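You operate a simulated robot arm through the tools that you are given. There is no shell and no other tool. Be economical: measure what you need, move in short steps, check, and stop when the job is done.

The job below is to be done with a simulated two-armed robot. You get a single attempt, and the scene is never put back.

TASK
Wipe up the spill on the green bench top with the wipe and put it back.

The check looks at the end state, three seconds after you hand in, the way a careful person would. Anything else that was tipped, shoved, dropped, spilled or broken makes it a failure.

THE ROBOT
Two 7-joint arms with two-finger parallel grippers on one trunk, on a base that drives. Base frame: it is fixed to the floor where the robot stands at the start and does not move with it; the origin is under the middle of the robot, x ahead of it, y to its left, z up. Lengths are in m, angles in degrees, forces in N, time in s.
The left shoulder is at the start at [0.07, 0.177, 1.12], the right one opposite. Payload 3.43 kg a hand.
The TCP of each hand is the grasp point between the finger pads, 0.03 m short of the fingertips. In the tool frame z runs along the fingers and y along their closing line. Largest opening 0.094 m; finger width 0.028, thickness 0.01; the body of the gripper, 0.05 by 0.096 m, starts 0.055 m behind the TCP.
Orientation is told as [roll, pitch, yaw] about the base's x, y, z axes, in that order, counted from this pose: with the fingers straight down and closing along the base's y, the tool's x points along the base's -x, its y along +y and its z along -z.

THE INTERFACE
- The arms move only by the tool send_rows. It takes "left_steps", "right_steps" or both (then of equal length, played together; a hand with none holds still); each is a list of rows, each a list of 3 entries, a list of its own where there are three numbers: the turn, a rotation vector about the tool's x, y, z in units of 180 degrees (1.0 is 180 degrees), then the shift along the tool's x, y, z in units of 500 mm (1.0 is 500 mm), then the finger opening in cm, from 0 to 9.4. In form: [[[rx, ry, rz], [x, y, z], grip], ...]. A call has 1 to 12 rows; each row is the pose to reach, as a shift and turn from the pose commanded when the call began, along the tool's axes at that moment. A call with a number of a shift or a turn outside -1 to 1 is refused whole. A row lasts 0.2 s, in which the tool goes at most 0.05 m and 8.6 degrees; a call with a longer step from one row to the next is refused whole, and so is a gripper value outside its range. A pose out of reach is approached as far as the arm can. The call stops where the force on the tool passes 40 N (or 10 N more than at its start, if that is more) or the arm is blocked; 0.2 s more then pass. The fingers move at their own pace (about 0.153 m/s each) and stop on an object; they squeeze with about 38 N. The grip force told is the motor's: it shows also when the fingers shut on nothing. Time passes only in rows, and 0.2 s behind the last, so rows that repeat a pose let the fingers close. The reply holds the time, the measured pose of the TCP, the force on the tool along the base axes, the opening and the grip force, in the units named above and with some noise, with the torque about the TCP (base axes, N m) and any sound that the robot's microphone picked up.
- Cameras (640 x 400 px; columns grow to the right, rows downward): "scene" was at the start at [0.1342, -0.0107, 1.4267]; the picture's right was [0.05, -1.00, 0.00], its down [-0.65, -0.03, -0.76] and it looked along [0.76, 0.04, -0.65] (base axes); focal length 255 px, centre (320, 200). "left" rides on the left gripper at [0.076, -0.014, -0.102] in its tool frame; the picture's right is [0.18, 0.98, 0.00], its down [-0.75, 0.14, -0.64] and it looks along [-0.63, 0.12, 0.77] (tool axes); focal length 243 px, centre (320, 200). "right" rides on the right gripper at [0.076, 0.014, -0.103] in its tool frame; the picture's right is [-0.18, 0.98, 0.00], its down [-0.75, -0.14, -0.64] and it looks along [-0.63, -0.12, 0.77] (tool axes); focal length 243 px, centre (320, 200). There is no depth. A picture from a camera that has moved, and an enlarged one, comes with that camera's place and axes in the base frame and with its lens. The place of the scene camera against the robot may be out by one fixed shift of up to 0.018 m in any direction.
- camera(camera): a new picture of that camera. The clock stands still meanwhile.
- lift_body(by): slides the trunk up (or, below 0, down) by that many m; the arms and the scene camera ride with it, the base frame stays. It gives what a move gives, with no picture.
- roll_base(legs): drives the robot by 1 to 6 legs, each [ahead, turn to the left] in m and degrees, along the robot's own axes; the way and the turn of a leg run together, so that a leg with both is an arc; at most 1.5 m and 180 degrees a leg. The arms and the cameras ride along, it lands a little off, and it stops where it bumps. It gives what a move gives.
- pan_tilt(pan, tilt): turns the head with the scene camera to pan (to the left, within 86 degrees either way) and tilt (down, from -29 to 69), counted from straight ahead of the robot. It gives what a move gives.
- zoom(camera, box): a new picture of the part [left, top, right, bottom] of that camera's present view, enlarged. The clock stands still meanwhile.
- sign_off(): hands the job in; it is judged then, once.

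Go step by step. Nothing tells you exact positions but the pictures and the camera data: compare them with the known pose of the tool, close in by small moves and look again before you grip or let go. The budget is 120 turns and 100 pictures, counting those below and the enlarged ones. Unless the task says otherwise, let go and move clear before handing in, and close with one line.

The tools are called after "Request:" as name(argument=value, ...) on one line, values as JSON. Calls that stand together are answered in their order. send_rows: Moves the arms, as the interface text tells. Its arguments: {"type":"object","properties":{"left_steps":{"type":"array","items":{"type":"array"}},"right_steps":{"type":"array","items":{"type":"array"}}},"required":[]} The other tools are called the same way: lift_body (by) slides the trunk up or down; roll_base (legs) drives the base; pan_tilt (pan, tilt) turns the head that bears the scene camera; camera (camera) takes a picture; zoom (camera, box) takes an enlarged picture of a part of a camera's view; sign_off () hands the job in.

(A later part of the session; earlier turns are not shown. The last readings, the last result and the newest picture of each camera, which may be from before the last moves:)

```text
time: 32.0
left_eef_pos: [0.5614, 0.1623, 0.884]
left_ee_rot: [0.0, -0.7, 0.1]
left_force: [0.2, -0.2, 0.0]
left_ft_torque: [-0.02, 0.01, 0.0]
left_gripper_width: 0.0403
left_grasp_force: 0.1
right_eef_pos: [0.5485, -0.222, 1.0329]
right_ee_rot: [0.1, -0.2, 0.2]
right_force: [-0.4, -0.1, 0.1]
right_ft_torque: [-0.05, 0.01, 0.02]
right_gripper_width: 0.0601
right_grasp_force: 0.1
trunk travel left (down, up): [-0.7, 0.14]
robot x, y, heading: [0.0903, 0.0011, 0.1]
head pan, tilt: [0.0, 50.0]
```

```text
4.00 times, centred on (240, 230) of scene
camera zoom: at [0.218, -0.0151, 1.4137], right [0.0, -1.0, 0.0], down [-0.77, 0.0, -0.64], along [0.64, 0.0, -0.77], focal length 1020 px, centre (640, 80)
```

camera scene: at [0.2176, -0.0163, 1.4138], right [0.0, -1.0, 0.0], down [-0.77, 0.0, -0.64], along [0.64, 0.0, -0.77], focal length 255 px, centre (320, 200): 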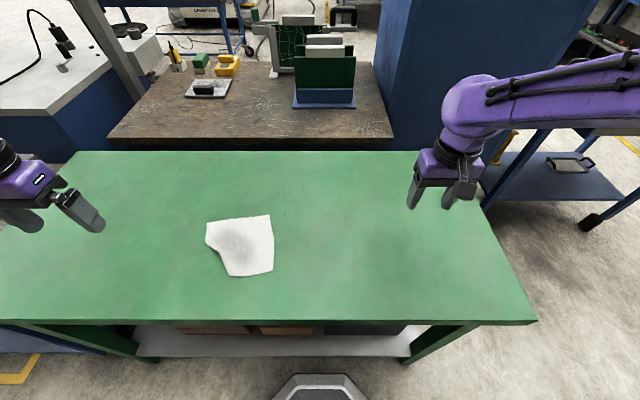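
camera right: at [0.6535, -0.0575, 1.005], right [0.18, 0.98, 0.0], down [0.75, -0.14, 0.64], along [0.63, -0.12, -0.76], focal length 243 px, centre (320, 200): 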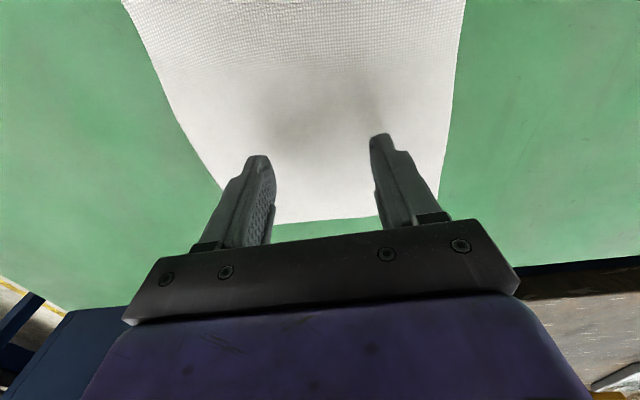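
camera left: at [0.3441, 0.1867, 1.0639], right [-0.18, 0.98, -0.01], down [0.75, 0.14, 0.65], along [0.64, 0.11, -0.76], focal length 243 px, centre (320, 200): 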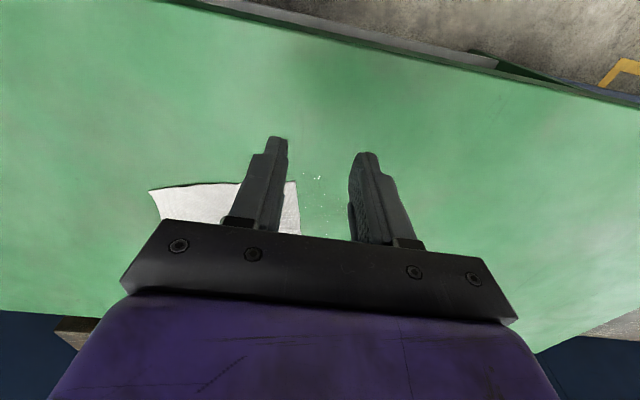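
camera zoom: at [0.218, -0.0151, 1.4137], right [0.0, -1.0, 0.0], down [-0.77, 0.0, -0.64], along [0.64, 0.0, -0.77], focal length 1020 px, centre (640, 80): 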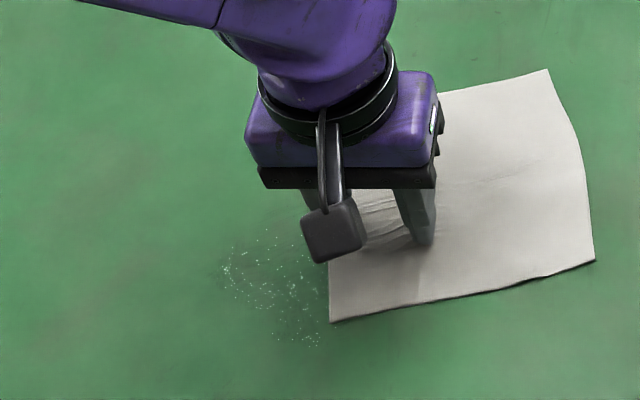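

Fingers sit about 3 cm inside the left edge. I press ~4 mm and scrub leftward across the droplets in strokes.

Request:
send_rows(left_steps=[[[0, 0, 0], [0, 0, 0.007], 4], [[0, 0, 0], [0.02, 0.05, 0.007], 4], [[0, 0, 0], [0.03, 0.1, 0.007], 4], [[0, 0, 0], [0.03, 0.15, 0.007], 4], [[0, 0, 0], [0.03, 0.19, 0.007], 4], [[0, 0, 0], [0.07, 0.19, 0.006], 4], [[0, 0, 0], [0.07, 0.13, 0.006], 4], [[0, 0, 0], [0.07, 0.07, 0.006], 4], [[0, 0, 0], [0.07, 0.01, 0.006], 4]])

Request:
zoom(camera="scene", box=[160, 180, 320, 280])

```text
time: 34.0
left_eef_pos: [0.5264, 0.1674, 0.8815]
left_ee_rot: [0.1, -0.7, 0.0]
left_force: [0.4, 1.4, 0.8]
left_ft_torque: [0.01, 0.01, -0.01]
left_gripper_width: 0.0397
left_grasp_force: 0.2
right_eef_pos: [0.5484, -0.2225, 1.0324]
right_ee_rot: [0.0, -0.1, 0.2]
right_force: [-0.2, -0.3, -0.2]
right_ft_torque: [0.03, -0.04, -0.01]
right_gripper_width: 0.0601
right_grasp_force: 0.1
trunk travel left (down, up): [-0.7, 0.14]
robot x, y, heading: [0.0947, -0.0015, 0.4]
head pan, tilt: [0.0, 50.0]
```

```text
4.00 times, centred on (240, 230) of scene
camera zoom: at [0.2179, -0.0163, 1.4136], right [0.0, -1.0, 0.0], down [-0.77, 0.0, -0.64], along [0.64, 0.0, -0.77], focal length 1020 px, centre (640, 80)
```

zoom: 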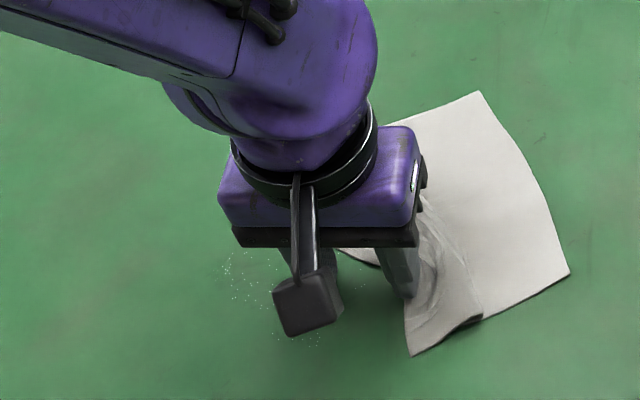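

That light pressure let the cloth slip and buckle to the right. I lift off and look before repositioning at the cloth's centre with firmer pressure.

Request:
send_rows(left_steps=[[[0, 0, 0], [0, 0, -0.06], 4], [[0, 0, 0], [0, 0.08, -0.1], 4], [[0, 0, 0], [0.05, 0.16, -0.14], 4], [[0, 0, 0], [0.1, 0.24, -0.17], 4], [[0, 0, 0], [0.15, 0.32, -0.2], 4], [[0, 0, 0], [0.18, 0.4, -0.2], 4]])

Request:
zoom(camera="scene", box=[160, 180, 320, 280])

```text
refused: row 3 steps farther than a row can; nothing moved
```

```text
4.00 times, centred on (240, 230) of scene
camera zoom: at [0.2179, -0.0163, 1.4136], right [0.0, -1.0, 0.0], down [-0.77, 0.0, -0.64], along [0.64, 0.0, -0.77], focal length 1020 px, centre (640, 80)
```

zoom: 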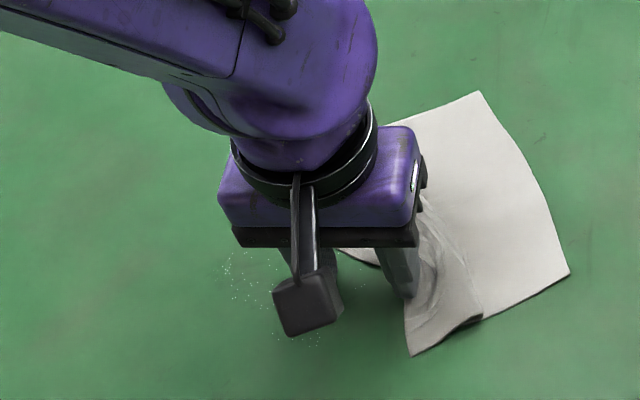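

A row was too long; same retreat with smaller steps.

Request:
send_rows(left_steps=[[[0, 0, 0], [0, 0, -0.06], 4], [[0, 0, 0], [0, 0.05, -0.1], 4], [[0, 0, 0], [0.03, 0.12, -0.13], 4], [[0, 0, 0], [0.06, 0.19, -0.16], 4], [[0, 0, 0], [0.1, 0.26, -0.19], 4], [[0, 0, 0], [0.14, 0.33, -0.2], 4], [[0, 0, 0], [0.18, 0.4, -0.2], 4]])

Request:
zoom(camera="scene", box=[160, 180, 320, 280])

```text
time: 35.6
left_eef_pos: [0.4358, 0.3703, 0.9805]
left_ee_rot: [-0.2, -0.7, 0.0]
left_force: [-0.2, 0.0, 0.8]
left_ft_torque: [-0.02, -0.02, -0.02]
left_gripper_width: 0.0399
left_grasp_force: 0.1
right_eef_pos: [0.5472, -0.2186, 1.033]
right_ee_rot: [-0.1, -0.2, 0.2]
right_force: [0.1, -0.1, -0.2]
right_ft_torque: [-0.01, -0.03, 0.01]
right_gripper_width: 0.06
right_grasp_force: 0.1
trunk travel left (down, up): [-0.7, 0.14]
robot x, y, heading: [0.0918, -0.0006, 0.1]
head pan, tilt: [0.0, 50.0]
```

```text
4.00 times, centred on (240, 230) of scene
camera zoom: at [0.2171, -0.0109, 1.4138], right [0.0, -1.0, 0.0], down [-0.77, 0.0, -0.64], along [0.64, 0.0, -0.77], focal length 1020 px, centre (640, 80)
```

zoom: 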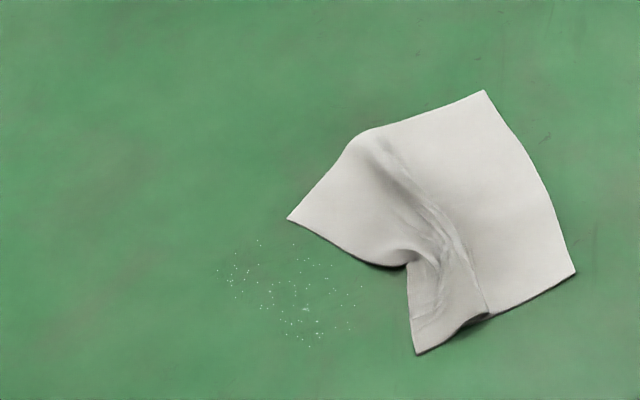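

The droplets are sparser now, and the cloth has a ridge near (0.56, 0.14). I'll pinch that ridge so the cloth is firmly held for scrubbing.

Request:
send_rows(left_steps=[[[0, 0, 0], [-0.035, -0.066, 0.0], 7], [[0, 0, 0], [-0.07, -0.132, 0.01], 7], [[0, 0, 0], [-0.105, -0.198, 0.03], 7], [[0, 0, 0], [-0.14, -0.264, 0.05], 7], [[0, 0, 0], [-0.175, -0.33, 0.08], 7], [[0, 0, 0], [-0.21, -0.396, 0.11], 7], [[0, 0, 0], [-0.244, -0.46, 0.14], 7], [[0, 0, 0], [-0.244, -0.46, 0.17], 7], [[0, 0, 0], [-0.244, -0.46, 0.19], 7]])

Request:
zoom(camera="scene", box=[160, 180, 320, 280])

Request:
camera(camera="left")

```text
time: 37.6
left_eef_pos: [0.5595, 0.1364, 0.8851]
left_ee_rot: [0.0, -0.8, 0.0]
left_force: [0.3, -0.1, -0.5]
left_ft_torque: [-0.01, 0.0, -0.03]
left_gripper_width: 0.0702
left_grasp_force: 0.0
right_eef_pos: [0.5484, -0.2218, 1.0321]
right_ee_rot: [0.1, -0.1, 0.1]
right_force: [-0.7, -0.4, -0.3]
right_ft_torque: [-0.02, 0.02, 0.02]
right_gripper_width: 0.0599
right_grasp_force: 0.1
trunk travel left (down, up): [-0.7, 0.14]
robot x, y, heading: [0.0911, -0.0039, 0.2]
head pan, tilt: [0.0, 50.0]
```

```text
4.00 times, centred on (240, 230) of scene
camera zoom: at [0.2183, -0.015, 1.4137], right [0.0, -1.0, 0.0], down [-0.77, 0.0, -0.64], along [0.64, 0.0, -0.77], focal length 1020 px, centre (640, 80)
```

zoom: 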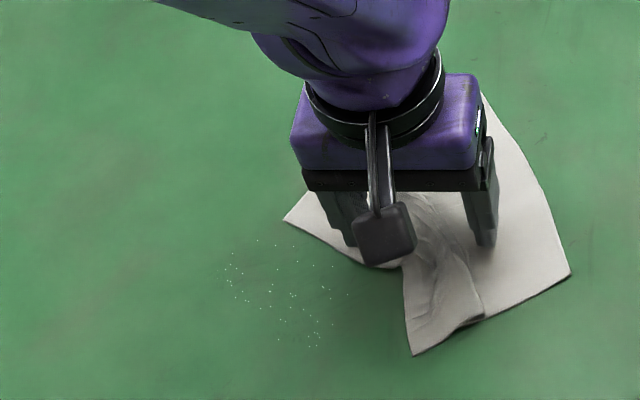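

```text
63 pictures are left
camera left: at [0.4831, 0.1229, 0.9893], right [-0.18, 0.98, 0.0], down [0.75, 0.14, 0.65], along [0.64, 0.12, -0.76], focal length 243 px, centre (320, 200)
```

left: 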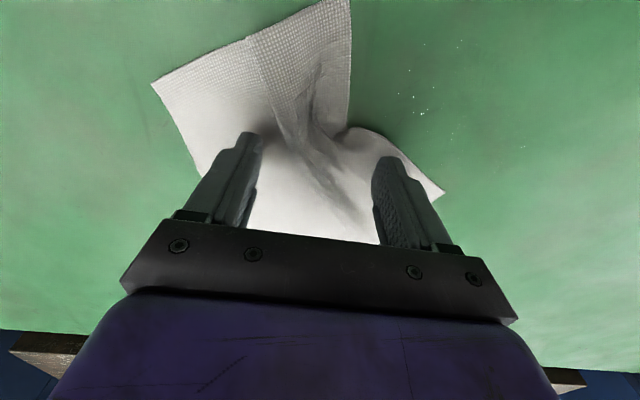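

The fingers straddle the ridge. I touch down lightly and close on the cloth.

Request:
send_rows(left_steps=[[[0, 0, 0], [0, 0, 0.006], 7], [[0, 0, 0], [0, 0, 0.008], 7], [[0, 0, 0], [0, 0, 0.008], 3.5], [[0, 0, 0], [0, 0, 0.007], 0], [[0, 0, 0], [0, 0, 0.006], 0], [[0, 0, 0], [0, 0, 0.006], 0]])

Request:
camera(camera="left")

Request:
zoom(camera="scene", box=[160, 180, 320, 280])

```text
time: 39.0
left_eef_pos: [0.5599, 0.1361, 0.8848]
left_ee_rot: [0.0, -0.7, -0.1]
left_force: [-0.4, 1.1, 1.3]
left_ft_torque: [-0.01, -0.02, -0.01]
left_gripper_width: 0.0033
left_grasp_force: 37.3
right_eef_pos: [0.5485, -0.2206, 1.033]
right_ee_rot: [0.0, -0.1, 0.2]
right_force: [0.6, 0.1, 0.6]
right_ft_torque: [-0.03, -0.03, 0.01]
right_gripper_width: 0.06
right_grasp_force: 0.2
trunk travel left (down, up): [-0.7, 0.14]
robot x, y, heading: [0.0922, 0.0006, -0.0]
head pan, tilt: [0.0, 50.0]
```

```text
62 pictures are left
camera left: at [0.4825, 0.1233, 0.9872], right [-0.18, 0.98, 0.0], down [0.75, 0.14, 0.65], along [0.64, 0.12, -0.76], focal length 243 px, centre (320, 200)
```

left: 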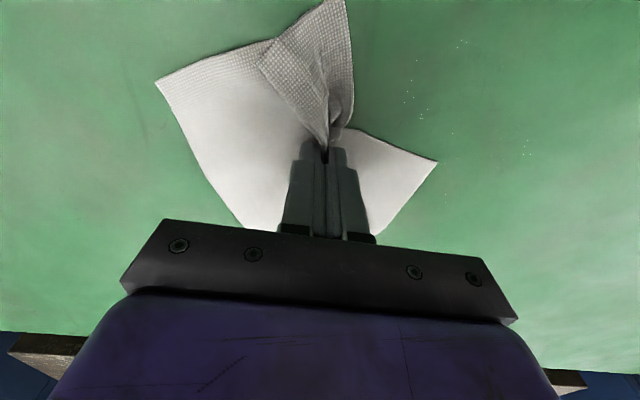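

```text
4.00 times, centred on (240, 230) of scene
camera zoom: at [0.2176, -0.0148, 1.4138], right [0.0, -1.0, 0.0], down [-0.77, 0.0, -0.64], along [0.64, 0.0, -0.77], focal length 1020 px, centre (640, 80)
```

zoom: 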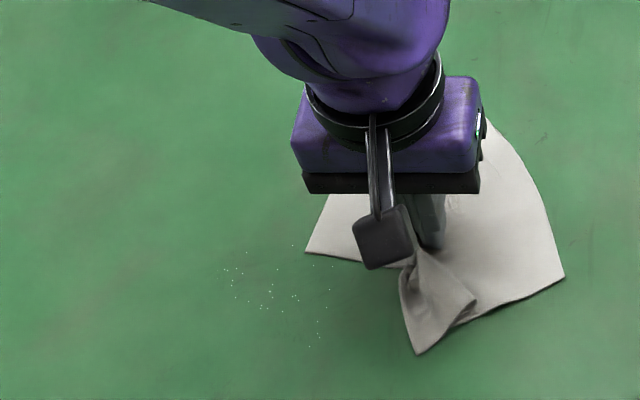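

The cloth is gripped (3 mm thick, 37 N). Now I press and scrub the remaining droplets in strokes over x 0.50–0.56, y 0.18–0.26.

Request:
send_rows(left_steps=[[[0, 0, 0], [0, 0.03, 0.006], 0], [[0, 0, 0], [0, 0.09, 0.01], 0], [[0, 0, 0], [0, 0.15, 0.01], 0], [[0, 0, 0], [0, 0.21, 0.01], 0], [[0, 0, 0], [0, 0.26, 0.01], 0], [[0, 0, 0], [0.05, 0.26, 0.01], 0], [[0, 0, 0], [0.05, 0.2, 0.01], 0], [[0, 0, 0], [0.05, 0.14, 0.01], 0], [[0, 0, 0], [0.05, 0.08, 0.01], 0]])

Request:
zoom(camera="scene", box=[160, 180, 320, 280])

```text
time: 40.3
left_eef_pos: [0.5523, 0.2672, 0.8819]
left_ee_rot: [0.2, -1.5, 0.0]
left_force: [0.2, -3.6, 20.0]
left_ft_torque: [-0.16, 0.12, 0.02]
left_gripper_width: 0.003
left_grasp_force: 37.5
right_eef_pos: [0.5447, -0.2226, 1.0329]
right_ee_rot: [0.1, -0.4, 0.1]
right_force: [0.7, -0.4, 0.4]
right_ft_torque: [-0.01, 0.01, 0.0]
right_gripper_width: 0.0598
right_grasp_force: 0.1
trunk travel left (down, up): [-0.7, 0.14]
robot x, y, heading: [0.0893, 0.0011, -0.2]
head pan, tilt: [0.0, 50.0]
stopped in row 6 (left hand): the force on the tool passed its limit (the readings are from after the stop); the commanded pose is now the measured one
```

```text
4.00 times, centred on (240, 230) of scene
camera zoom: at [0.2143, -0.0164, 1.4139], right [0.0, -1.0, 0.0], down [-0.76, 0.0, -0.64], along [0.64, 0.0, -0.76], focal length 1020 px, centre (640, 80)
```

zoom: 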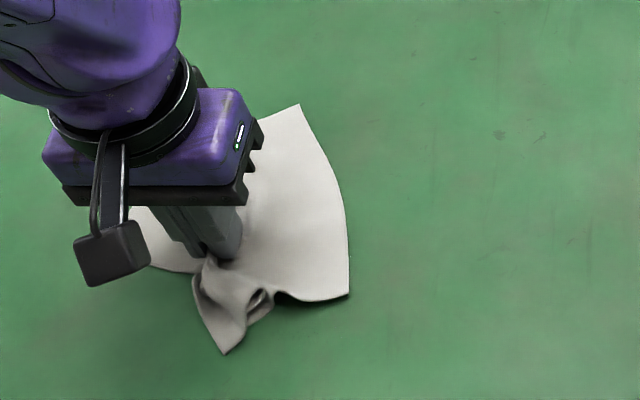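

Holding well at 20 N. I continue the strokes nearer the robot.

Request:
send_rows(left_steps=[[[0, 0, 0], [0.03, -0.02, -0.001], 0], [[0, 0, 0], [0.04, -0.08, -0.001], 0], [[0, 0, 0], [0.04, -0.14, -0.001], 0], [[0, 0, 0], [0.06, -0.18, -0.001], 0], [[0, 0, 0], [0.08, -0.12, -0.002], 0], [[0, 0, 0], [0.08, -0.06, -0.002], 0], [[0, 0, 0], [0.08, 0, -0.003], 0], [[0, 0, 0], [0.11, -0.02, -0.004], 0], [[0, 0, 0], [0.12, -0.08, -0.004], 0], [[0, 0, 0], [0.12, -0.14, -0.003], 0], [[0, 0, 0], [0.12, -0.2, -0.002], 0]])

Request:
zoom(camera="scene", box=[160, 180, 320, 280])

```text
time: 41.2
left_eef_pos: [0.5319, 0.1995, 0.8821]
left_ee_rot: [0.2, -1.5, 0.1]
left_force: [-5.3, 0.3, 23.4]
left_ft_torque: [-0.03, 0.29, 0.0]
left_gripper_width: 0.0032
left_grasp_force: 37.7
right_eef_pos: [0.5455, -0.2228, 1.0321]
right_ee_rot: [0.1, -0.4, 0.1]
right_force: [-0.3, 0.2, -0.2]
right_ft_torque: [0.01, 0.0, -0.04]
right_gripper_width: 0.06
right_grasp_force: 0.0
trunk travel left (down, up): [-0.7, 0.14]
robot x, y, heading: [0.0933, 0.0025, -0.2]
head pan, tilt: [0.0, 50.0]
stopped in row 4 (left hand): the force on the tool passed its limit (the readings are from after the stop); the commanded pose is now the measured one
```

```text
4.00 times, centred on (240, 230) of scene
camera zoom: at [0.2145, -0.017, 1.4139], right [0.0, -1.0, 0.0], down [-0.76, 0.0, -0.64], along [0.64, 0.0, -0.76], focal length 1020 px, centre (640, 80)
```

zoom: 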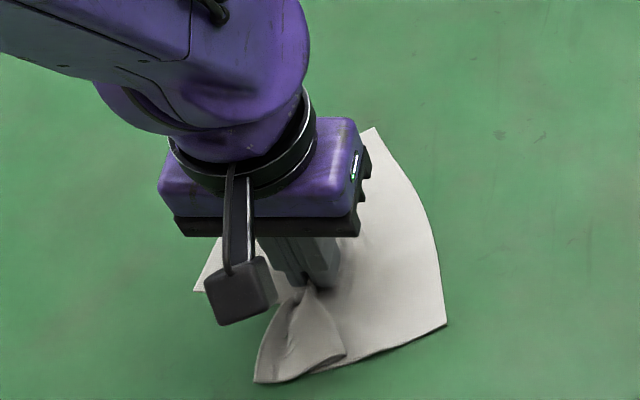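

A slight tool tilt makes nearer strokes press harder. I level the tool, ease off a little, and finish the remaining strokes.

Request:
send_rows(left_steps=[[[0, 0.008, 0], [0, 0, -0.003], 0], [[0, 0.008, 0], [0.03, 0.05, -0.005], 0], [[0, 0.008, 0], [0.03, 0.1, -0.005], 0], [[0, 0.008, 0], [0.03, 0.14, -0.005], 0], [[0, 0.008, 0], [0.06, 0.12, -0.006], 0], [[0, 0.008, 0], [0.06, 0.07, -0.006], 0], [[0, 0.008, 0], [0.06, 0.02, -0.006], 0], [[0, 0.008, 0], [0.06, -0.03, -0.006], 0]])

Request:
zoom(camera="scene", box=[160, 180, 320, 280])

```text
time: 43.0
left_eef_pos: [0.504, 0.1857, 0.8822]
left_ee_rot: [0.2, 0.2, 0.1]
left_force: [0.1, 1.7, 7.5]
left_ft_torque: [0.08, -0.06, 0.02]
left_gripper_width: 0.0032
left_grasp_force: 38.4
right_eef_pos: [0.5478, -0.2209, 1.0334]
right_ee_rot: [0.1, -0.2, 0.2]
right_force: [0.4, 0.3, -1.1]
right_ft_torque: [0.0, 0.04, 0.02]
right_gripper_width: 0.0598
right_grasp_force: 0.1
trunk travel left (down, up): [-0.7, 0.14]
robot x, y, heading: [0.089, 0.0026, -0.0]
head pan, tilt: [0.0, 50.0]
```

```text
4.00 times, centred on (240, 230) of scene
camera zoom: at [0.2171, -0.0157, 1.4137], right [0.0, -1.0, 0.0], down [-0.77, 0.0, -0.64], along [0.64, 0.0, -0.77], focal length 1020 px, centre (640, 80)
```

zoom: 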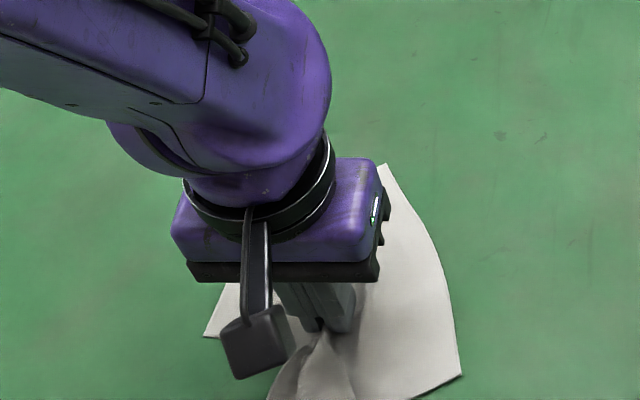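

Strokes done. I lift the cloth and carry it to the right, clearing the view of the spill area.

Request:
send_rows(left_steps=[[[0, 0, 0], [0, 0, -0.08], 0], [[0, 0, 0], [-0.03, -0.05, -0.12], 0], [[0, 0, 0], [-0.08, -0.1, -0.14], 0], [[0, 0, 0], [-0.13, -0.15, -0.14], 0], [[0, 0, 0], [-0.18, -0.2, -0.14], 0], [[0, 0, 0], [-0.23, -0.25, -0.14], 0], [[0, 0, 0], [-0.27, -0.3, -0.14], 0], [[0, 0, 0], [-0.31, -0.34, -0.14], 0]])

Request:
camera(camera="scene")

Request:
zoom(camera="scene", box=[180, 200, 308, 280])

```text
time: 44.8
left_eef_pos: [0.6587, 0.0155, 0.9498]
left_ee_rot: [0.1, 0.2, 0.0]
left_force: [0.7, 0.5, -0.5]
left_ft_torque: [0.01, 0.02, -0.04]
left_gripper_width: 0.0033
left_grasp_force: 37.8
right_eef_pos: [0.5493, -0.2222, 1.031]
right_ee_rot: [0.1, -0.1, 0.2]
right_force: [-0.1, 0.0, 0.3]
right_ft_torque: [0.02, -0.02, -0.02]
right_gripper_width: 0.0597
right_grasp_force: 0.0
trunk travel left (down, up): [-0.7, 0.14]
robot x, y, heading: [0.087, -0.0001, 0.0]
head pan, tilt: [0.0, 50.0]
```

```text
57 pictures are left
camera scene: at [0.2193, -0.0156, 1.4136], right [0.0, -1.0, 0.0], down [-0.77, 0.0, -0.64], along [0.64, 0.0, -0.77], focal length 255 px, centre (320, 200)
```

scene: 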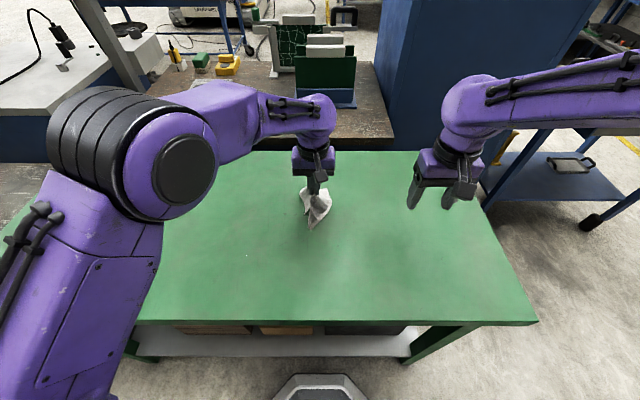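

```text
5.00 times, centred on (244, 240) of scene
camera zoom: at [0.2193, -0.0156, 1.4136], right [0.0, -1.0, 0.0], down [-0.77, 0.0, -0.64], along [0.64, 0.0, -0.77], focal length 1274 px, centre (700, 0)
```

zoom: 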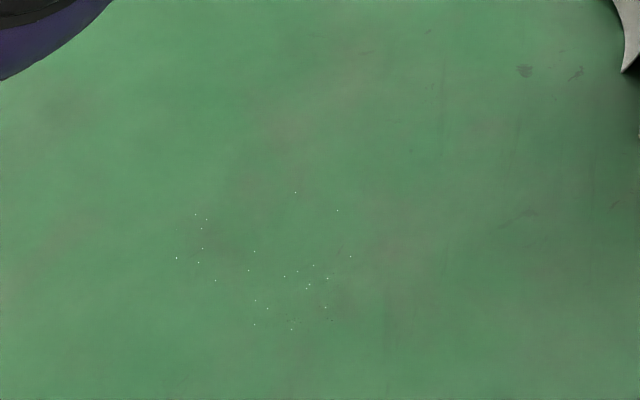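

Nearly clean: only tiny specks remain. One more scrubbing round with the held cloth should finish it.

Request:
send_rows(left_steps=[[[0, 0, 0], [0.045, 0.077, 0], 0], [[0, 0, 0], [0.09, 0.155, 0.02], 0], [[0, 0, 0], [0.135, 0.23, 0.06], 0], [[0, 0, 0], [0.16, 0.3, 0.11], 0], [[0, 0, 0], [0.16, 0.3, 0.132], 0], [[0, 0, 0], [0.16, 0.3, 0.14], 0], [[0, 0, 0], [0.16, 0.36, 0.14], 0], [[0, 0, 0], [0.16, 0.42, 0.14], 0], [[0, 0, 0], [0.16, 0.48, 0.14], 0], [[0, 0, 0], [0.19, 0.48, 0.139], 0], [[0, 0, 0], [0.2, 0.42, 0.139], 0], [[0, 0, 0], [0.2, 0.36, 0.139], 0]])

Request:
zoom(camera="scene", box=[160, 180, 320, 280])

```text
time: 47.4
left_eef_pos: [0.5569, 0.1946, 0.8818]
left_ee_rot: [0.2, -0.1, 0.1]
left_force: [0.6, 4.0, 21.7]
left_ft_torque: [0.12, 0.06, -0.04]
left_gripper_width: 0.0036
left_grasp_force: 38.4
right_eef_pos: [0.546, -0.2218, 1.0334]
right_ee_rot: [0.1, -0.3, 0.2]
right_force: [1.1, 0.0, -0.4]
right_ft_torque: [-0.02, 0.02, 0.02]
right_gripper_width: 0.06
right_grasp_force: 0.1
trunk travel left (down, up): [-0.7, 0.14]
robot x, y, heading: [0.0888, 0.0016, 0.0]
head pan, tilt: [0.0, 50.0]
```

```text
4.00 times, centred on (240, 230) of scene
camera zoom: at [0.2153, -0.0161, 1.4141], right [0.0, -1.0, 0.0], down [-0.76, 0.0, -0.64], along [0.64, 0.0, -0.76], focal length 1020 px, centre (640, 80)
```

zoom: 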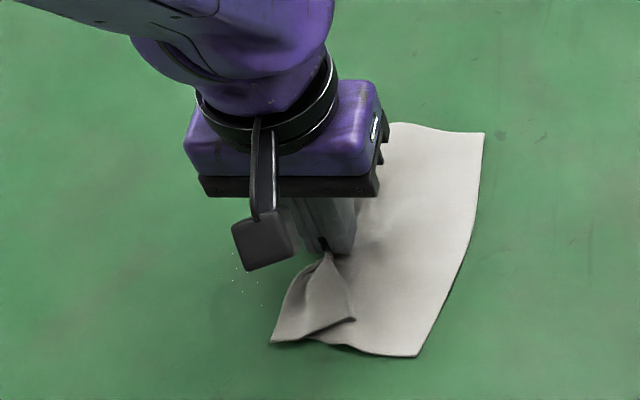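

Good pressure (22 N). I continue the zigzag through x 0.535, 0.515 and 0.495.

Request:
send_rows(left_steps=[[[0, 0, 0], [0.04, 0.01, 0], 0], [[0, 0, 0], [0.04, 0.07, 0], 0], [[0, 0, 0], [0.04, 0.13, 0], 0], [[0, 0, 0], [0.08, 0.13, -0.001], 0], [[0, 0, 0], [0.08, 0.07, -0.001], 0], [[0, 0, 0], [0.08, 0.01, -0.001], 0], [[0, 0, 0], [0.08, -0.03, -0.001], 0], [[0, 0, 0], [0.12, -0.02, -0.002], 0], [[0, 0, 0], [0.12, 0.04, -0.002], 0], [[0, 0, 0], [0.12, 0.1, -0.002], 0]])

```text
time: 49.6
left_eef_pos: [0.4973, 0.2464, 0.8826]
left_ee_rot: [0.1, 0.2, 0.1]
left_force: [1.5, -1.2, 5.0]
left_ft_torque: [-0.04, -0.01, 0.0]
left_gripper_width: 0.0034
left_grasp_force: 38.0
right_eef_pos: [0.5477, -0.221, 1.0336]
right_ee_rot: [0.0, -0.2, 0.2]
right_force: [0.5, 0.3, 0.6]
right_ft_torque: [0.0, -0.01, 0.0]
right_gripper_width: 0.0601
right_grasp_force: 0.1
trunk travel left (down, up): [-0.7, 0.14]
robot x, y, heading: [0.0923, 0.0036, 0.1]
head pan, tilt: [0.0, 50.0]
```

Force dropped to 5 N at the near edge; I press a bit more and stroke back up, then lift and carry the cloth right to inspect.

Request:
send_rows(left_steps=[[[0, 0, 0], [0, -0.02, 0.004], 0], [[0, 0, 0], [0, -0.08, 0.005], 0], [[0, 0, 0], [-0.03, -0.1, 0.005], 0], [[0, 0, 0], [-0.05, -0.04, 0.005], 0], [[0, 0, 0], [-0.06, 0.02, 0.005], 0], [[0, 0, 0], [-0.1, 0.0, 0.005], 0], [[0, 0, 0], [-0.12, -0.06, 0.005], 0], [[0, 0, 0], [-0.14, -0.12, 0.0], 0], [[0, 0, 0], [-0.17, -0.18, -0.06], 0], [[0, 0, 0], [-0.21, -0.24, -0.12], 0], [[0, 0, 0], [-0.25, -0.31, -0.14], 0], [[0, 0, 0], [-0.29, -0.38, -0.14], 0]])

Request:
zoom(camera="scene", box=[180, 200, 308, 280])

```text
time: 52.2
left_eef_pos: [0.6461, 0.0564, 0.953]
left_ee_rot: [0.2, 0.2, 0.0]
left_force: [0.3, 0.1, -0.4]
left_ft_torque: [0.06, 0.0, -0.02]
left_gripper_width: 0.0032
left_grasp_force: 37.4
right_eef_pos: [0.5486, -0.2208, 1.0314]
right_ee_rot: [0.1, -0.1, 0.2]
right_force: [0.3, -0.4, 0.4]
right_ft_torque: [0.02, 0.0, -0.01]
right_gripper_width: 0.0601
right_grasp_force: 0.2
trunk travel left (down, up): [-0.7, 0.14]
robot x, y, heading: [0.0895, 0.0005, 0.4]
head pan, tilt: [0.0, 50.0]
```

```text
5.00 times, centred on (244, 240) of scene
camera zoom: at [0.2188, -0.0163, 1.4137], right [0.0, -1.0, 0.0], down [-0.77, 0.0, -0.64], along [0.64, 0.0, -0.77], focal length 1274 px, centre (700, 0)
```

zoom: 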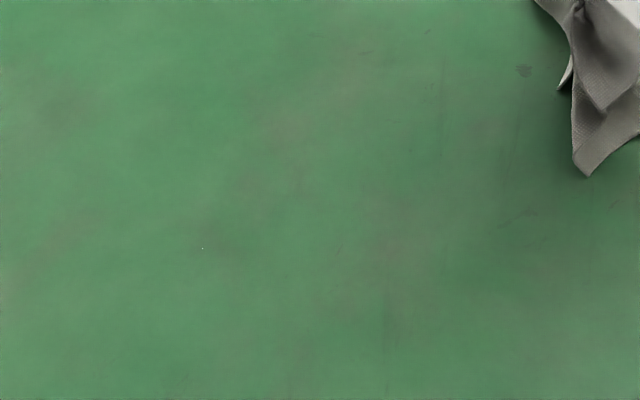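

The spill is wiped up. Now to return the cloth to its original square (x 0.64–0.81, y −0.15 to 0.015). I move the right hand back out of the way and bring the cloth toward the place, still held above the bench.

Request:
send_rows(left_steps=[[[0, 0, 0], [-0.03, -0.04, 0], 0], [[0, 0, 0], [-0.06, -0.08, 0], 0], [[0, 0, 0], [-0.09, -0.12, 0], 0], [[0, 0, 0], [-0.12, -0.16, 0], 0], [[0, 0, 0], [-0.14, -0.2, 0], 0], [[0, 0, 0], [-0.16, -0.25, 0], 0]], right_steps=[[[0, 0, 0], [0.04, -0.04, 0], 6], [[0, 0, 0], [0.08, -0.08, 0], 6], [[0, 0, 0], [0.12, -0.12, 0], 6], [[0, 0, 0], [0.16, -0.16, 0], 6], [[0, 0, 0], [0.2, -0.2, 0], 6], [[0, 0, 0], [0.2, -0.2, 0], 6]])

Request:
camera(camera="scene")

Request:
camera(camera="left")

```text
time: 53.6
left_eef_pos: [0.7131, -0.0417, 0.9514]
left_ee_rot: [0.1, 0.2, 0.2]
left_force: [-0.2, 0.4, 0.3]
left_ft_torque: [-0.01, -0.05, 0.04]
left_gripper_width: 0.0031
left_grasp_force: 37.6
left hand out of reach, approached as far as the arm can: row 6
right_eef_pos: [0.4465, -0.319, 1.0316]
right_ee_rot: [-0.1, -0.2, 0.2]
right_force: [0.7, 0.7, -0.1]
right_ft_torque: [-0.03, -0.01, 0.01]
right_gripper_width: 0.0599
right_grasp_force: 0.0
trunk travel left (down, up): [-0.7, 0.14]
robot x, y, heading: [0.094, 0.0047, -0.1]
head pan, tilt: [0.0, 50.0]
```

```text
53 pictures are left
camera scene: at [0.2177, -0.0125, 1.4138], right [0.0, -1.0, 0.0], down [-0.77, 0.0, -0.64], along [0.64, 0.0, -0.77], focal length 255 px, centre (320, 200)
```

scene: 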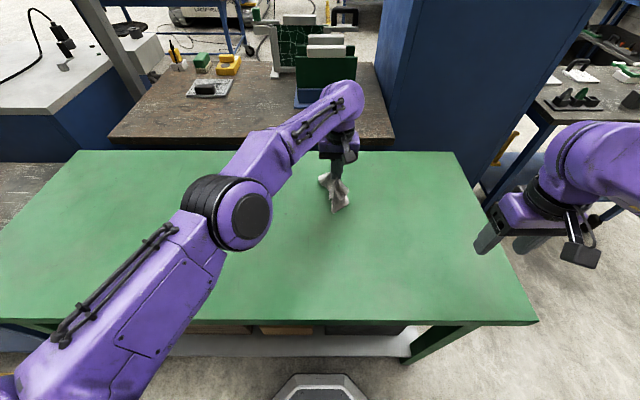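

```text
52 pictures are left
camera left: at [0.6382, -0.0561, 1.0558], right [-0.19, 0.98, 0.0], down [0.76, 0.14, 0.64], along [0.63, 0.12, -0.77], focal length 243 px, centre (320, 200)
```

left: 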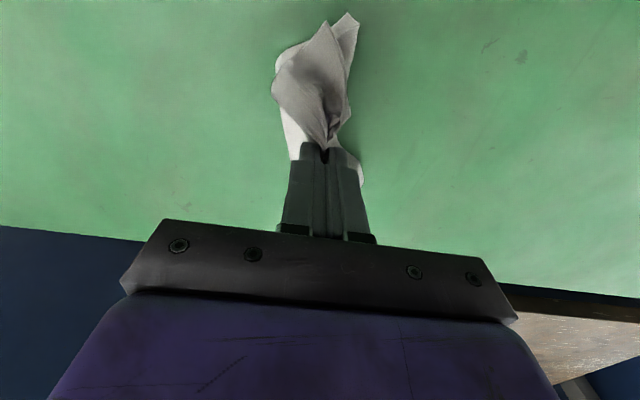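

The left arm is at its limit at (0.713, −0.042), close to the target centre. I lower the cloth to the bench here and look before releasing.

Request:
send_rows(left_steps=[[[0, 0, 0], [0.01, 0.01, 0.04], 0], [[0, 0, 0], [0.01, 0.01, 0.08], 0], [[0, 0, 0], [0.01, 0.01, 0.11], 0], [[0, 0, 0], [0.01, 0.01, 0.13], 0], [[0, 0, 0], [0.01, 0.01, 0.134], 0]])

Request:
zoom(camera="scene", box=[280, 140, 408, 240])

Request:
camera(camera="left")

```text
time: 54.8
left_eef_pos: [0.7072, -0.0383, 0.8848]
left_ee_rot: [0.1, -0.1, 0.1]
left_force: [0.7, 0.3, 6.9]
left_ft_torque: [0.01, 0.04, 0.0]
left_gripper_width: 0.0033
left_grasp_force: 38.3
right_eef_pos: [0.4475, -0.3213, 1.0322]
right_ee_rot: [0.0, -0.2, 0.2]
right_force: [-0.3, 0.8, -0.3]
right_ft_torque: [-0.02, -0.03, -0.03]
right_gripper_width: 0.06
right_grasp_force: 0.0
trunk travel left (down, up): [-0.7, 0.14]
robot x, y, heading: [0.091, -0.0033, 0.3]
head pan, tilt: [0.0, 50.0]
```

```text
4.00 times, centred on (344, 190) of scene
camera zoom: at [0.2167, -0.015, 1.414], right [0.0, -1.0, 0.0], down [-0.77, 0.0, -0.64], along [0.64, 0.0, -0.77], focal length 1020 px, centre (224, 240)
```

zoom: 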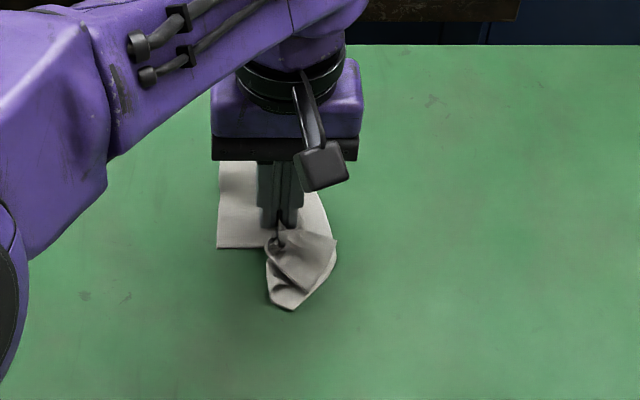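

```text
50 pictures are left
camera left: at [0.6327, -0.053, 0.9887], right [-0.18, 0.98, 0.0], down [0.75, 0.14, 0.64], along [0.63, 0.12, -0.77], focal length 243 px, centre (320, 200)
```

left: 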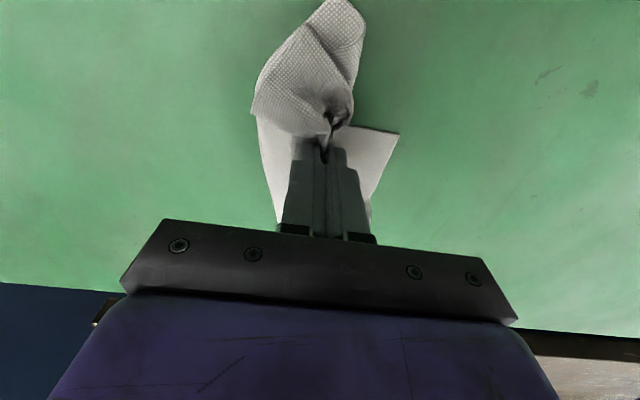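

The cloth sits at the place but bunched up. I release gently, lift clear, and look, then spread it by pressing on opposite sides with both hands.

Request:
send_rows(left_steps=[[[0, 0, 0], [0, 0, -0.002], 2], [[0, 0, 0], [0, 0, -0.002], 4], [[0, 0, 0], [0, 0, -0.04], 4], [[0, 0, 0], [0, 0, -0.12], 4], [[0, 0, 0], [0.04, 0.06, -0.18], 4], [[0, 0, 0], [0.08, 0.13, -0.22], 4], [[0, 0, 0], [0.12, 0.2, -0.25], 4], [[0, 0, 0], [0.16, 0.27, -0.25], 4], [[0, 0, 0], [0.2, 0.34, -0.25], 4], [[0, 0, 0], [0.24, 0.41, -0.25], 4]])

Request:
zoom(camera="scene", box=[280, 150, 408, 230])

```text
time: 57.0
left_eef_pos: [0.5858, 0.1674, 1.0115]
left_ee_rot: [-0.1, 0.1, -0.1]
left_force: [-0.3, -0.3, -0.2]
left_ft_torque: [-0.05, -0.03, -0.04]
left_gripper_width: 0.0403
left_grasp_force: 0.0
right_eef_pos: [0.4457, -0.3202, 1.0325]
right_ee_rot: [0.0, -0.2, 0.2]
right_force: [0.3, 0.1, -0.3]
right_ft_torque: [0.01, 0.03, 0.01]
right_gripper_width: 0.0598
right_grasp_force: 0.2
trunk travel left (down, up): [-0.7, 0.14]
robot x, y, heading: [0.0917, -0.0006, 0.1]
head pan, tilt: [0.0, 50.0]
```

```text
5.00 times, centred on (344, 190) of scene
camera zoom: at [0.2166, -0.0133, 1.4139], right [0.0, -1.0, 0.0], down [-0.77, 0.0, -0.64], along [0.64, 0.0, -0.77], focal length 1274 px, centre (200, 250)
```

zoom: 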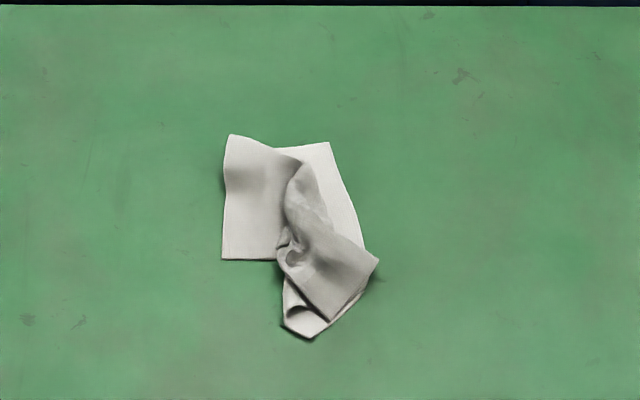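

The cloth is back within its original footprint but crumpled. I'll spread it: the right hand presses the folded flap at about (0.68, −0.08) and drags it toward the near-right corner.

Request:
send_rows(right_steps=[[[0, 0, 0], [-0.052, 0.053, 0.0], 0], [[0, 0, 0], [-0.104, 0.107, 0.01], 0], [[0, 0, 0], [-0.156, 0.16, 0.03], 0], [[0, 0, 0], [-0.208, 0.213, 0.06], 0], [[0, 0, 0], [-0.26, 0.267, 0.09], 0], [[0, 0, 0], [-0.312, 0.32, 0.12], 0], [[0, 0, 0], [-0.364, 0.373, 0.15], 0], [[0, 0, 0], [-0.416, 0.427, 0.18], 0], [[0, 0, 0], [-0.468, 0.48, 0.21], 0], [[0, 0, 0], [-0.468, 0.48, 0.245], 0]])

Request:
camera(camera="right")

Request:
zoom(camera="scene", box=[280, 150, 408, 230])

```text
time: 59.2
left_eef_pos: [0.5871, 0.1653, 1.011]
left_ee_rot: [0.1, 0.0, 0.0]
left_force: [-0.2, -0.5, 0.7]
left_ft_torque: [0.03, 0.01, 0.05]
left_gripper_width: 0.0403
left_grasp_force: 0.1
right_eef_pos: [0.6824, -0.0806, 0.9115]
right_ee_rot: [0.1, -0.1, 0.2]
right_force: [-0.1, -0.3, -0.4]
right_ft_torque: [0.01, -0.01, 0.04]
right_gripper_width: 0.0001
right_grasp_force: 33.4
trunk travel left (down, up): [-0.7, 0.14]
robot x, y, heading: [0.0911, 0.0018, 0.1]
head pan, tilt: [0.0, 50.0]
```

```text
48 pictures are left
camera right: at [0.6059, -0.0669, 1.0135], right [0.18, 0.98, 0.0], down [0.75, -0.14, 0.64], along [0.63, -0.12, -0.77], focal length 243 px, centre (320, 200)
```

right: 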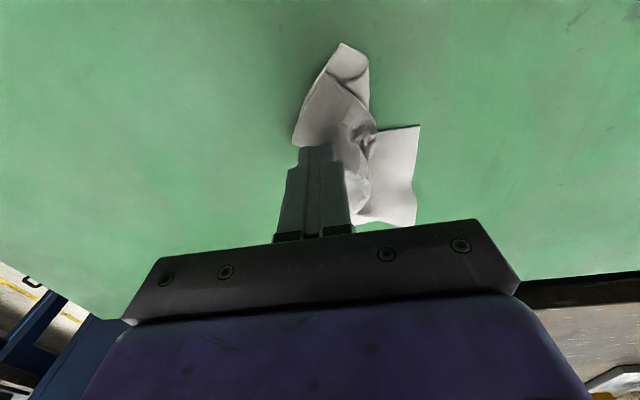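

```text
5.00 times, centred on (344, 190) of scene
camera zoom: at [0.2175, -0.0152, 1.4138], right [0.0, -1.0, 0.0], down [-0.77, 0.0, -0.64], along [0.64, 0.0, -0.77], focal length 1274 px, centre (200, 250)
```

zoom: 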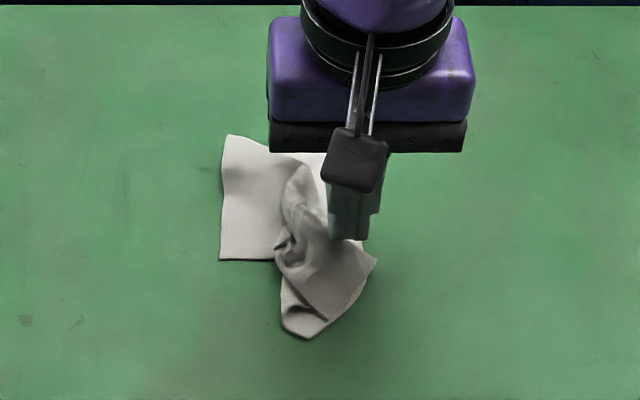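

Tips are right above the flap. I lower onto it and drag toward the near right.

Request:
send_rows(right_steps=[[[0, 0, 0], [0, 0, 0.03], 0], [[0, 0, 0], [0, 0, 0.05], 0], [[0, 0, 0], [0, 0, 0.06], 0], [[0, 0, 0], [0.01, -0.03, 0.06], 0], [[0, 0, 0], [0.02, -0.06, 0.06], 0], [[0, 0, 0], [0.03, -0.09, 0.06], 0], [[0, 0, 0], [0.04, -0.12, 0.06], 0]])

Request:
zoom(camera="scene", box=[280, 150, 408, 230])

```text
time: 60.8
left_eef_pos: [0.584, 0.1676, 1.0135]
left_ee_rot: [0.0, 0.0, 0.0]
left_force: [-0.1, -1.0, 0.4]
left_ft_torque: [0.01, 0.01, -0.01]
left_gripper_width: 0.0402
left_grasp_force: 0.1
right_eef_pos: [0.6599, -0.1377, 0.8834]
right_ee_rot: [-0.1, -0.5, 0.2]
right_force: [2.7, 5.4, 29.6]
right_ft_torque: [0.06, 0.16, -0.05]
right_gripper_width: 0.0
right_grasp_force: 32.5
trunk travel left (down, up): [-0.7, 0.14]
robot x, y, heading: [0.0938, 0.0005, 0.3]
head pan, tilt: [0.0, 50.0]
```

```text
5.00 times, centred on (344, 190) of scene
camera zoom: at [0.2135, -0.0131, 1.4144], right [0.0, -1.0, 0.0], down [-0.76, 0.0, -0.65], along [0.65, 0.0, -0.76], focal length 1274 px, centre (200, 250)
```

zoom: 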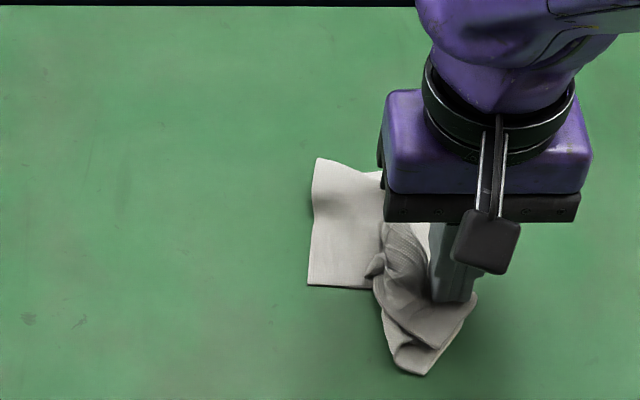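

The whole cloth slid along with the hand, so pressing alone won't unfold it. I lift the right hand and look for free corners to pinch, so the cloth can be held up by two corners and laid flat.

Request:
send_rows(right_steps=[[[0, 0, 0], [0, 0, -0.06], 0], [[0, 0, 0], [0.04, -0.04, -0.12], 5], [[0, 0, 0], [0.08, -0.1, -0.16], 5], [[0, 0, 0], [0.12, -0.16, -0.2], 5], [[0, 0, 0], [0.16, -0.22, -0.2], 5], [[0, 0, 0], [0.2, -0.28, -0.2], 5]])

Request:
zoom(camera="scene", box=[296, 150, 424, 230])

```text
time: 62.2
left_eef_pos: [0.5871, 0.1663, 1.0126]
left_ee_rot: [0.3, 0.1, 0.1]
left_force: [0.4, 0.5, 0.7]
left_ft_torque: [0.0, -0.02, -0.01]
left_gripper_width: 0.0399
left_grasp_force: 0.2
right_eef_pos: [0.561, -0.2811, 0.9806]
right_ee_rot: [0.1, -0.1, 0.2]
right_force: [-0.3, 0.7, -0.3]
right_ft_torque: [0.06, -0.02, -0.01]
right_gripper_width: 0.0498
right_grasp_force: 0.1
trunk travel left (down, up): [-0.7, 0.14]
robot x, y, heading: [0.0906, -0.0011, 0.2]
head pan, tilt: [0.0, 50.0]
```

```text
5.00 times, centred on (360, 190) of scene
camera zoom: at [0.2171, -0.0161, 1.4138], right [0.0, -1.0, 0.0], down [-0.77, 0.0, -0.64], along [0.64, 0.0, -0.77], focal length 1274 px, centre (120, 250)
```

zoom: 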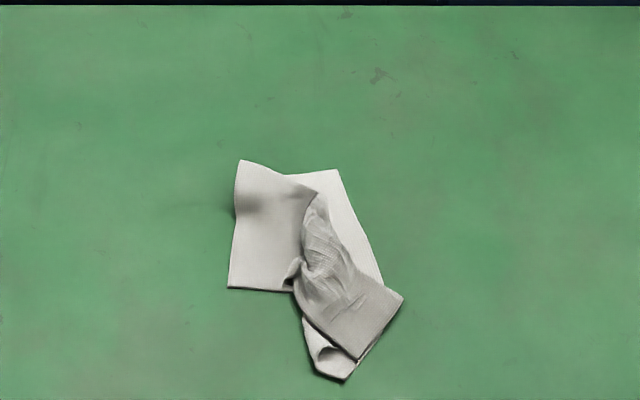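

Corner C (left near) is at about (0.68, −0.07) and looks single-layered; a flap corner D is on the right. Plan: left hand pinches C, pulls left and holds; then the right hand pinches D and pulls right.

Request:
send_rows(left_steps=[[[0, 0, 0], [-0.024, -0.06, 0.02], 5], [[0, 0, 0], [-0.048, -0.12, 0.04], 5], [[0, 0, 0], [-0.072, -0.18, 0.06], 5], [[0, 0, 0], [-0.096, -0.24, 0.08], 5], [[0, 0, 0], [-0.12, -0.3, 0.11], 5], [[0, 0, 0], [-0.144, -0.36, 0.14], 5], [[0, 0, 0], [-0.168, -0.42, 0.18], 5], [[0, 0, 0], [-0.192, -0.476, 0.22], 5], [[0, 0, 0], [-0.192, -0.476, 0.235], 5]])

Request:
camera(camera="left")

Request:
zoom(camera="scene", box=[296, 150, 424, 230])

```text
time: 64.2
left_eef_pos: [0.684, -0.0724, 0.8924]
left_ee_rot: [0.3, 0.2, 0.0]
left_force: [0.1, 0.0, 0.6]
left_ft_torque: [0.03, 0.0, -0.02]
left_gripper_width: 0.05
left_grasp_force: 0.0
right_eef_pos: [0.5621, -0.2807, 0.9809]
right_ee_rot: [0.0, -0.1, 0.3]
right_force: [-1.0, -0.5, -0.7]
right_ft_torque: [-0.01, -0.05, 0.01]
right_gripper_width: 0.0499
right_grasp_force: 0.1
trunk travel left (down, up): [-0.7, 0.14]
robot x, y, heading: [0.0911, -0.0003, 0.3]
head pan, tilt: [0.0, 50.0]
```

```text
44 pictures are left
camera left: at [0.6093, -0.0866, 0.9966], right [-0.18, 0.98, 0.0], down [0.75, 0.14, 0.64], along [0.63, 0.12, -0.77], focal length 243 px, centre (320, 200)
```

left: 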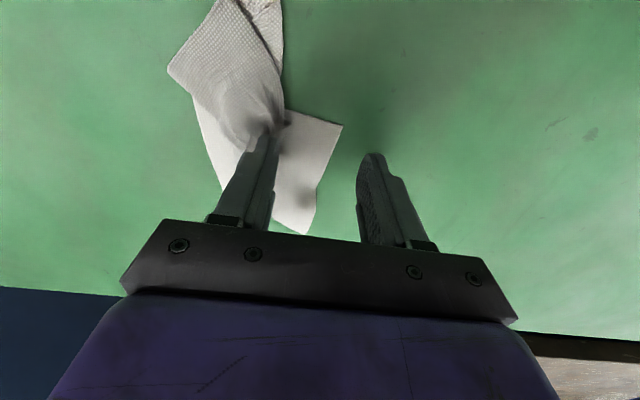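

```text
5.00 times, centred on (360, 190) of scene
camera zoom: at [0.2173, -0.014, 1.4138], right [0.0, -1.0, 0.0], down [-0.77, 0.0, -0.64], along [0.64, 0.0, -0.77], focal length 1274 px, centre (120, 250)
```

zoom: 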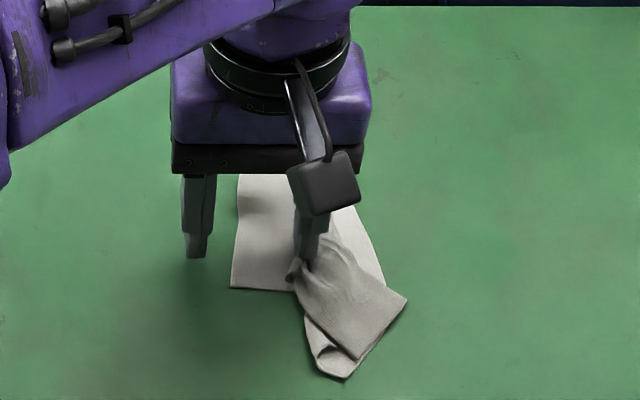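

Corner C is at (0.667, −0.062). I narrow the fingers, shift 1.5 cm right so both touch cloth, then press and pinch.

Request:
send_rows(left_steps=[[[0, 0, 0], [0.0, -0.026, 0.0], 2.6], [[0, 0, 0], [0.0, -0.026, 0.0], 2.6], [[0, 0, 0], [0, -0.026, 0.016], 2.6], [[0, 0, 0], [0, -0.026, 0.026], 2.6], [[0, 0, 0], [0, -0.026, 0.028], 1], [[0, 0, 0], [0, -0.026, 0.028], 0], [[0, 0, 0], [0, -0.026, 0.028], 0]])

Request:
camera(camera="left")

```text
time: 65.7
left_eef_pos: [0.6852, -0.0859, 0.8831]
left_ee_rot: [-0.2, -0.5, 0.3]
left_force: [-4.1, -0.8, 23.5]
left_ft_torque: [-0.2, 0.28, -0.01]
left_gripper_width: 0.0001
left_grasp_force: 33.1
right_eef_pos: [0.5606, -0.2798, 0.9812]
right_ee_rot: [0.0, -0.2, 0.1]
right_force: [-0.4, -0.3, -1.1]
right_ft_torque: [0.0, 0.02, -0.01]
right_gripper_width: 0.0499
right_grasp_force: 0.1
trunk travel left (down, up): [-0.7, 0.14]
robot x, y, heading: [0.0844, 0.0019, -0.1]
head pan, tilt: [0.0, 50.0]
stopped in row 7 (left hand): the force on the tool passed its limit (the readings are from after the stop); the commanded pose is now the measured one
```

```text
42 pictures are left
camera left: at [0.6093, -0.0993, 0.9867], right [-0.19, 0.98, -0.01], down [0.75, 0.15, 0.65], along [0.64, 0.12, -0.76], focal length 243 px, centre (320, 200)
```

left: 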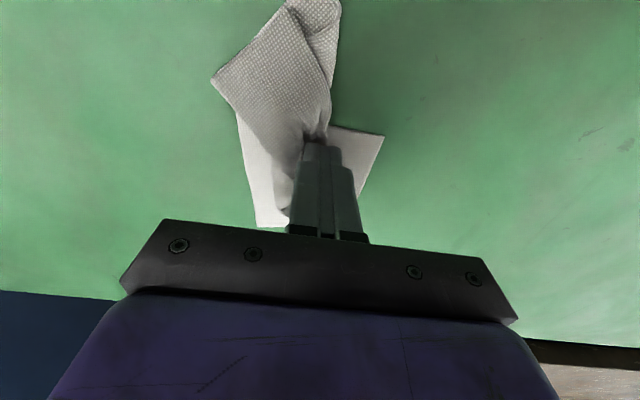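

The fingers closed on nothing because I pressed too hard for the cloth to buckle. I retract the left hand and instead use the right hand to pinch flap corner D lightly with a wide opening and lift, letting the cloth unfold as it hangs.

Request:
send_rows(left_steps=[[[0, 0, 0], [0, 0, -0.06], 0], [[0, 0, 0], [0, 0.03, -0.14], 0], [[0, 0, 0], [0.03, 0.1, -0.18], 4], [[0, 0, 0], [0.07, 0.17, -0.22], 4], [[0, 0, 0], [0.11, 0.24, -0.24], 4], [[0, 0, 0], [0.15, 0.31, -0.24], 4], [[0, 0, 0], [0.19, 0.38, -0.24], 4], [[0, 0, 0], [0.23, 0.45, -0.24], 4], [[0, 0, 0], [0.27, 0.52, -0.24], 4], [[0, 0, 0], [0.31, 0.59, -0.24], 4]])

Request:
zoom(camera="scene", box=[296, 150, 424, 230])

```text
time: 67.9
left_eef_pos: [0.5297, 0.211, 1.0009]
left_ee_rot: [-0.1, -0.2, 0.1]
left_force: [0.5, 0.7, -0.4]
left_ft_torque: [-0.02, -0.04, 0.02]
left_gripper_width: 0.0399
left_grasp_force: 0.1
right_eef_pos: [0.5601, -0.279, 0.9814]
right_ee_rot: [0.0, -0.1, 0.0]
right_force: [-0.2, 0.0, 0.0]
right_ft_torque: [0.01, -0.03, -0.01]
right_gripper_width: 0.0501
right_grasp_force: 0.0
trunk travel left (down, up): [-0.7, 0.14]
robot x, y, heading: [0.0928, -0.0003, 0.0]
head pan, tilt: [0.0, 50.0]
```

```text
5.00 times, centred on (360, 190) of scene
camera zoom: at [0.2165, -0.0134, 1.4139], right [0.0, -1.0, 0.0], down [-0.77, 0.0, -0.64], along [0.64, 0.0, -0.77], focal length 1274 px, centre (120, 250)
```

zoom: 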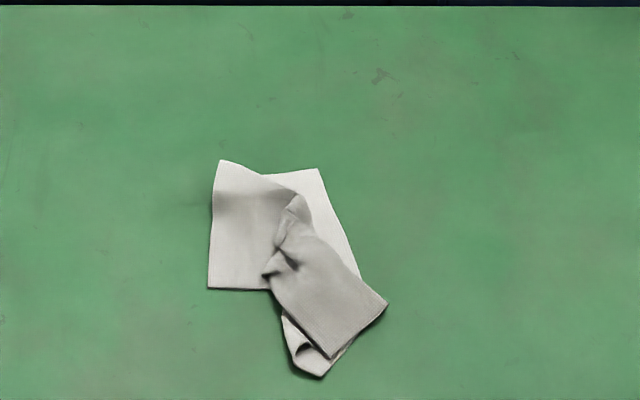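

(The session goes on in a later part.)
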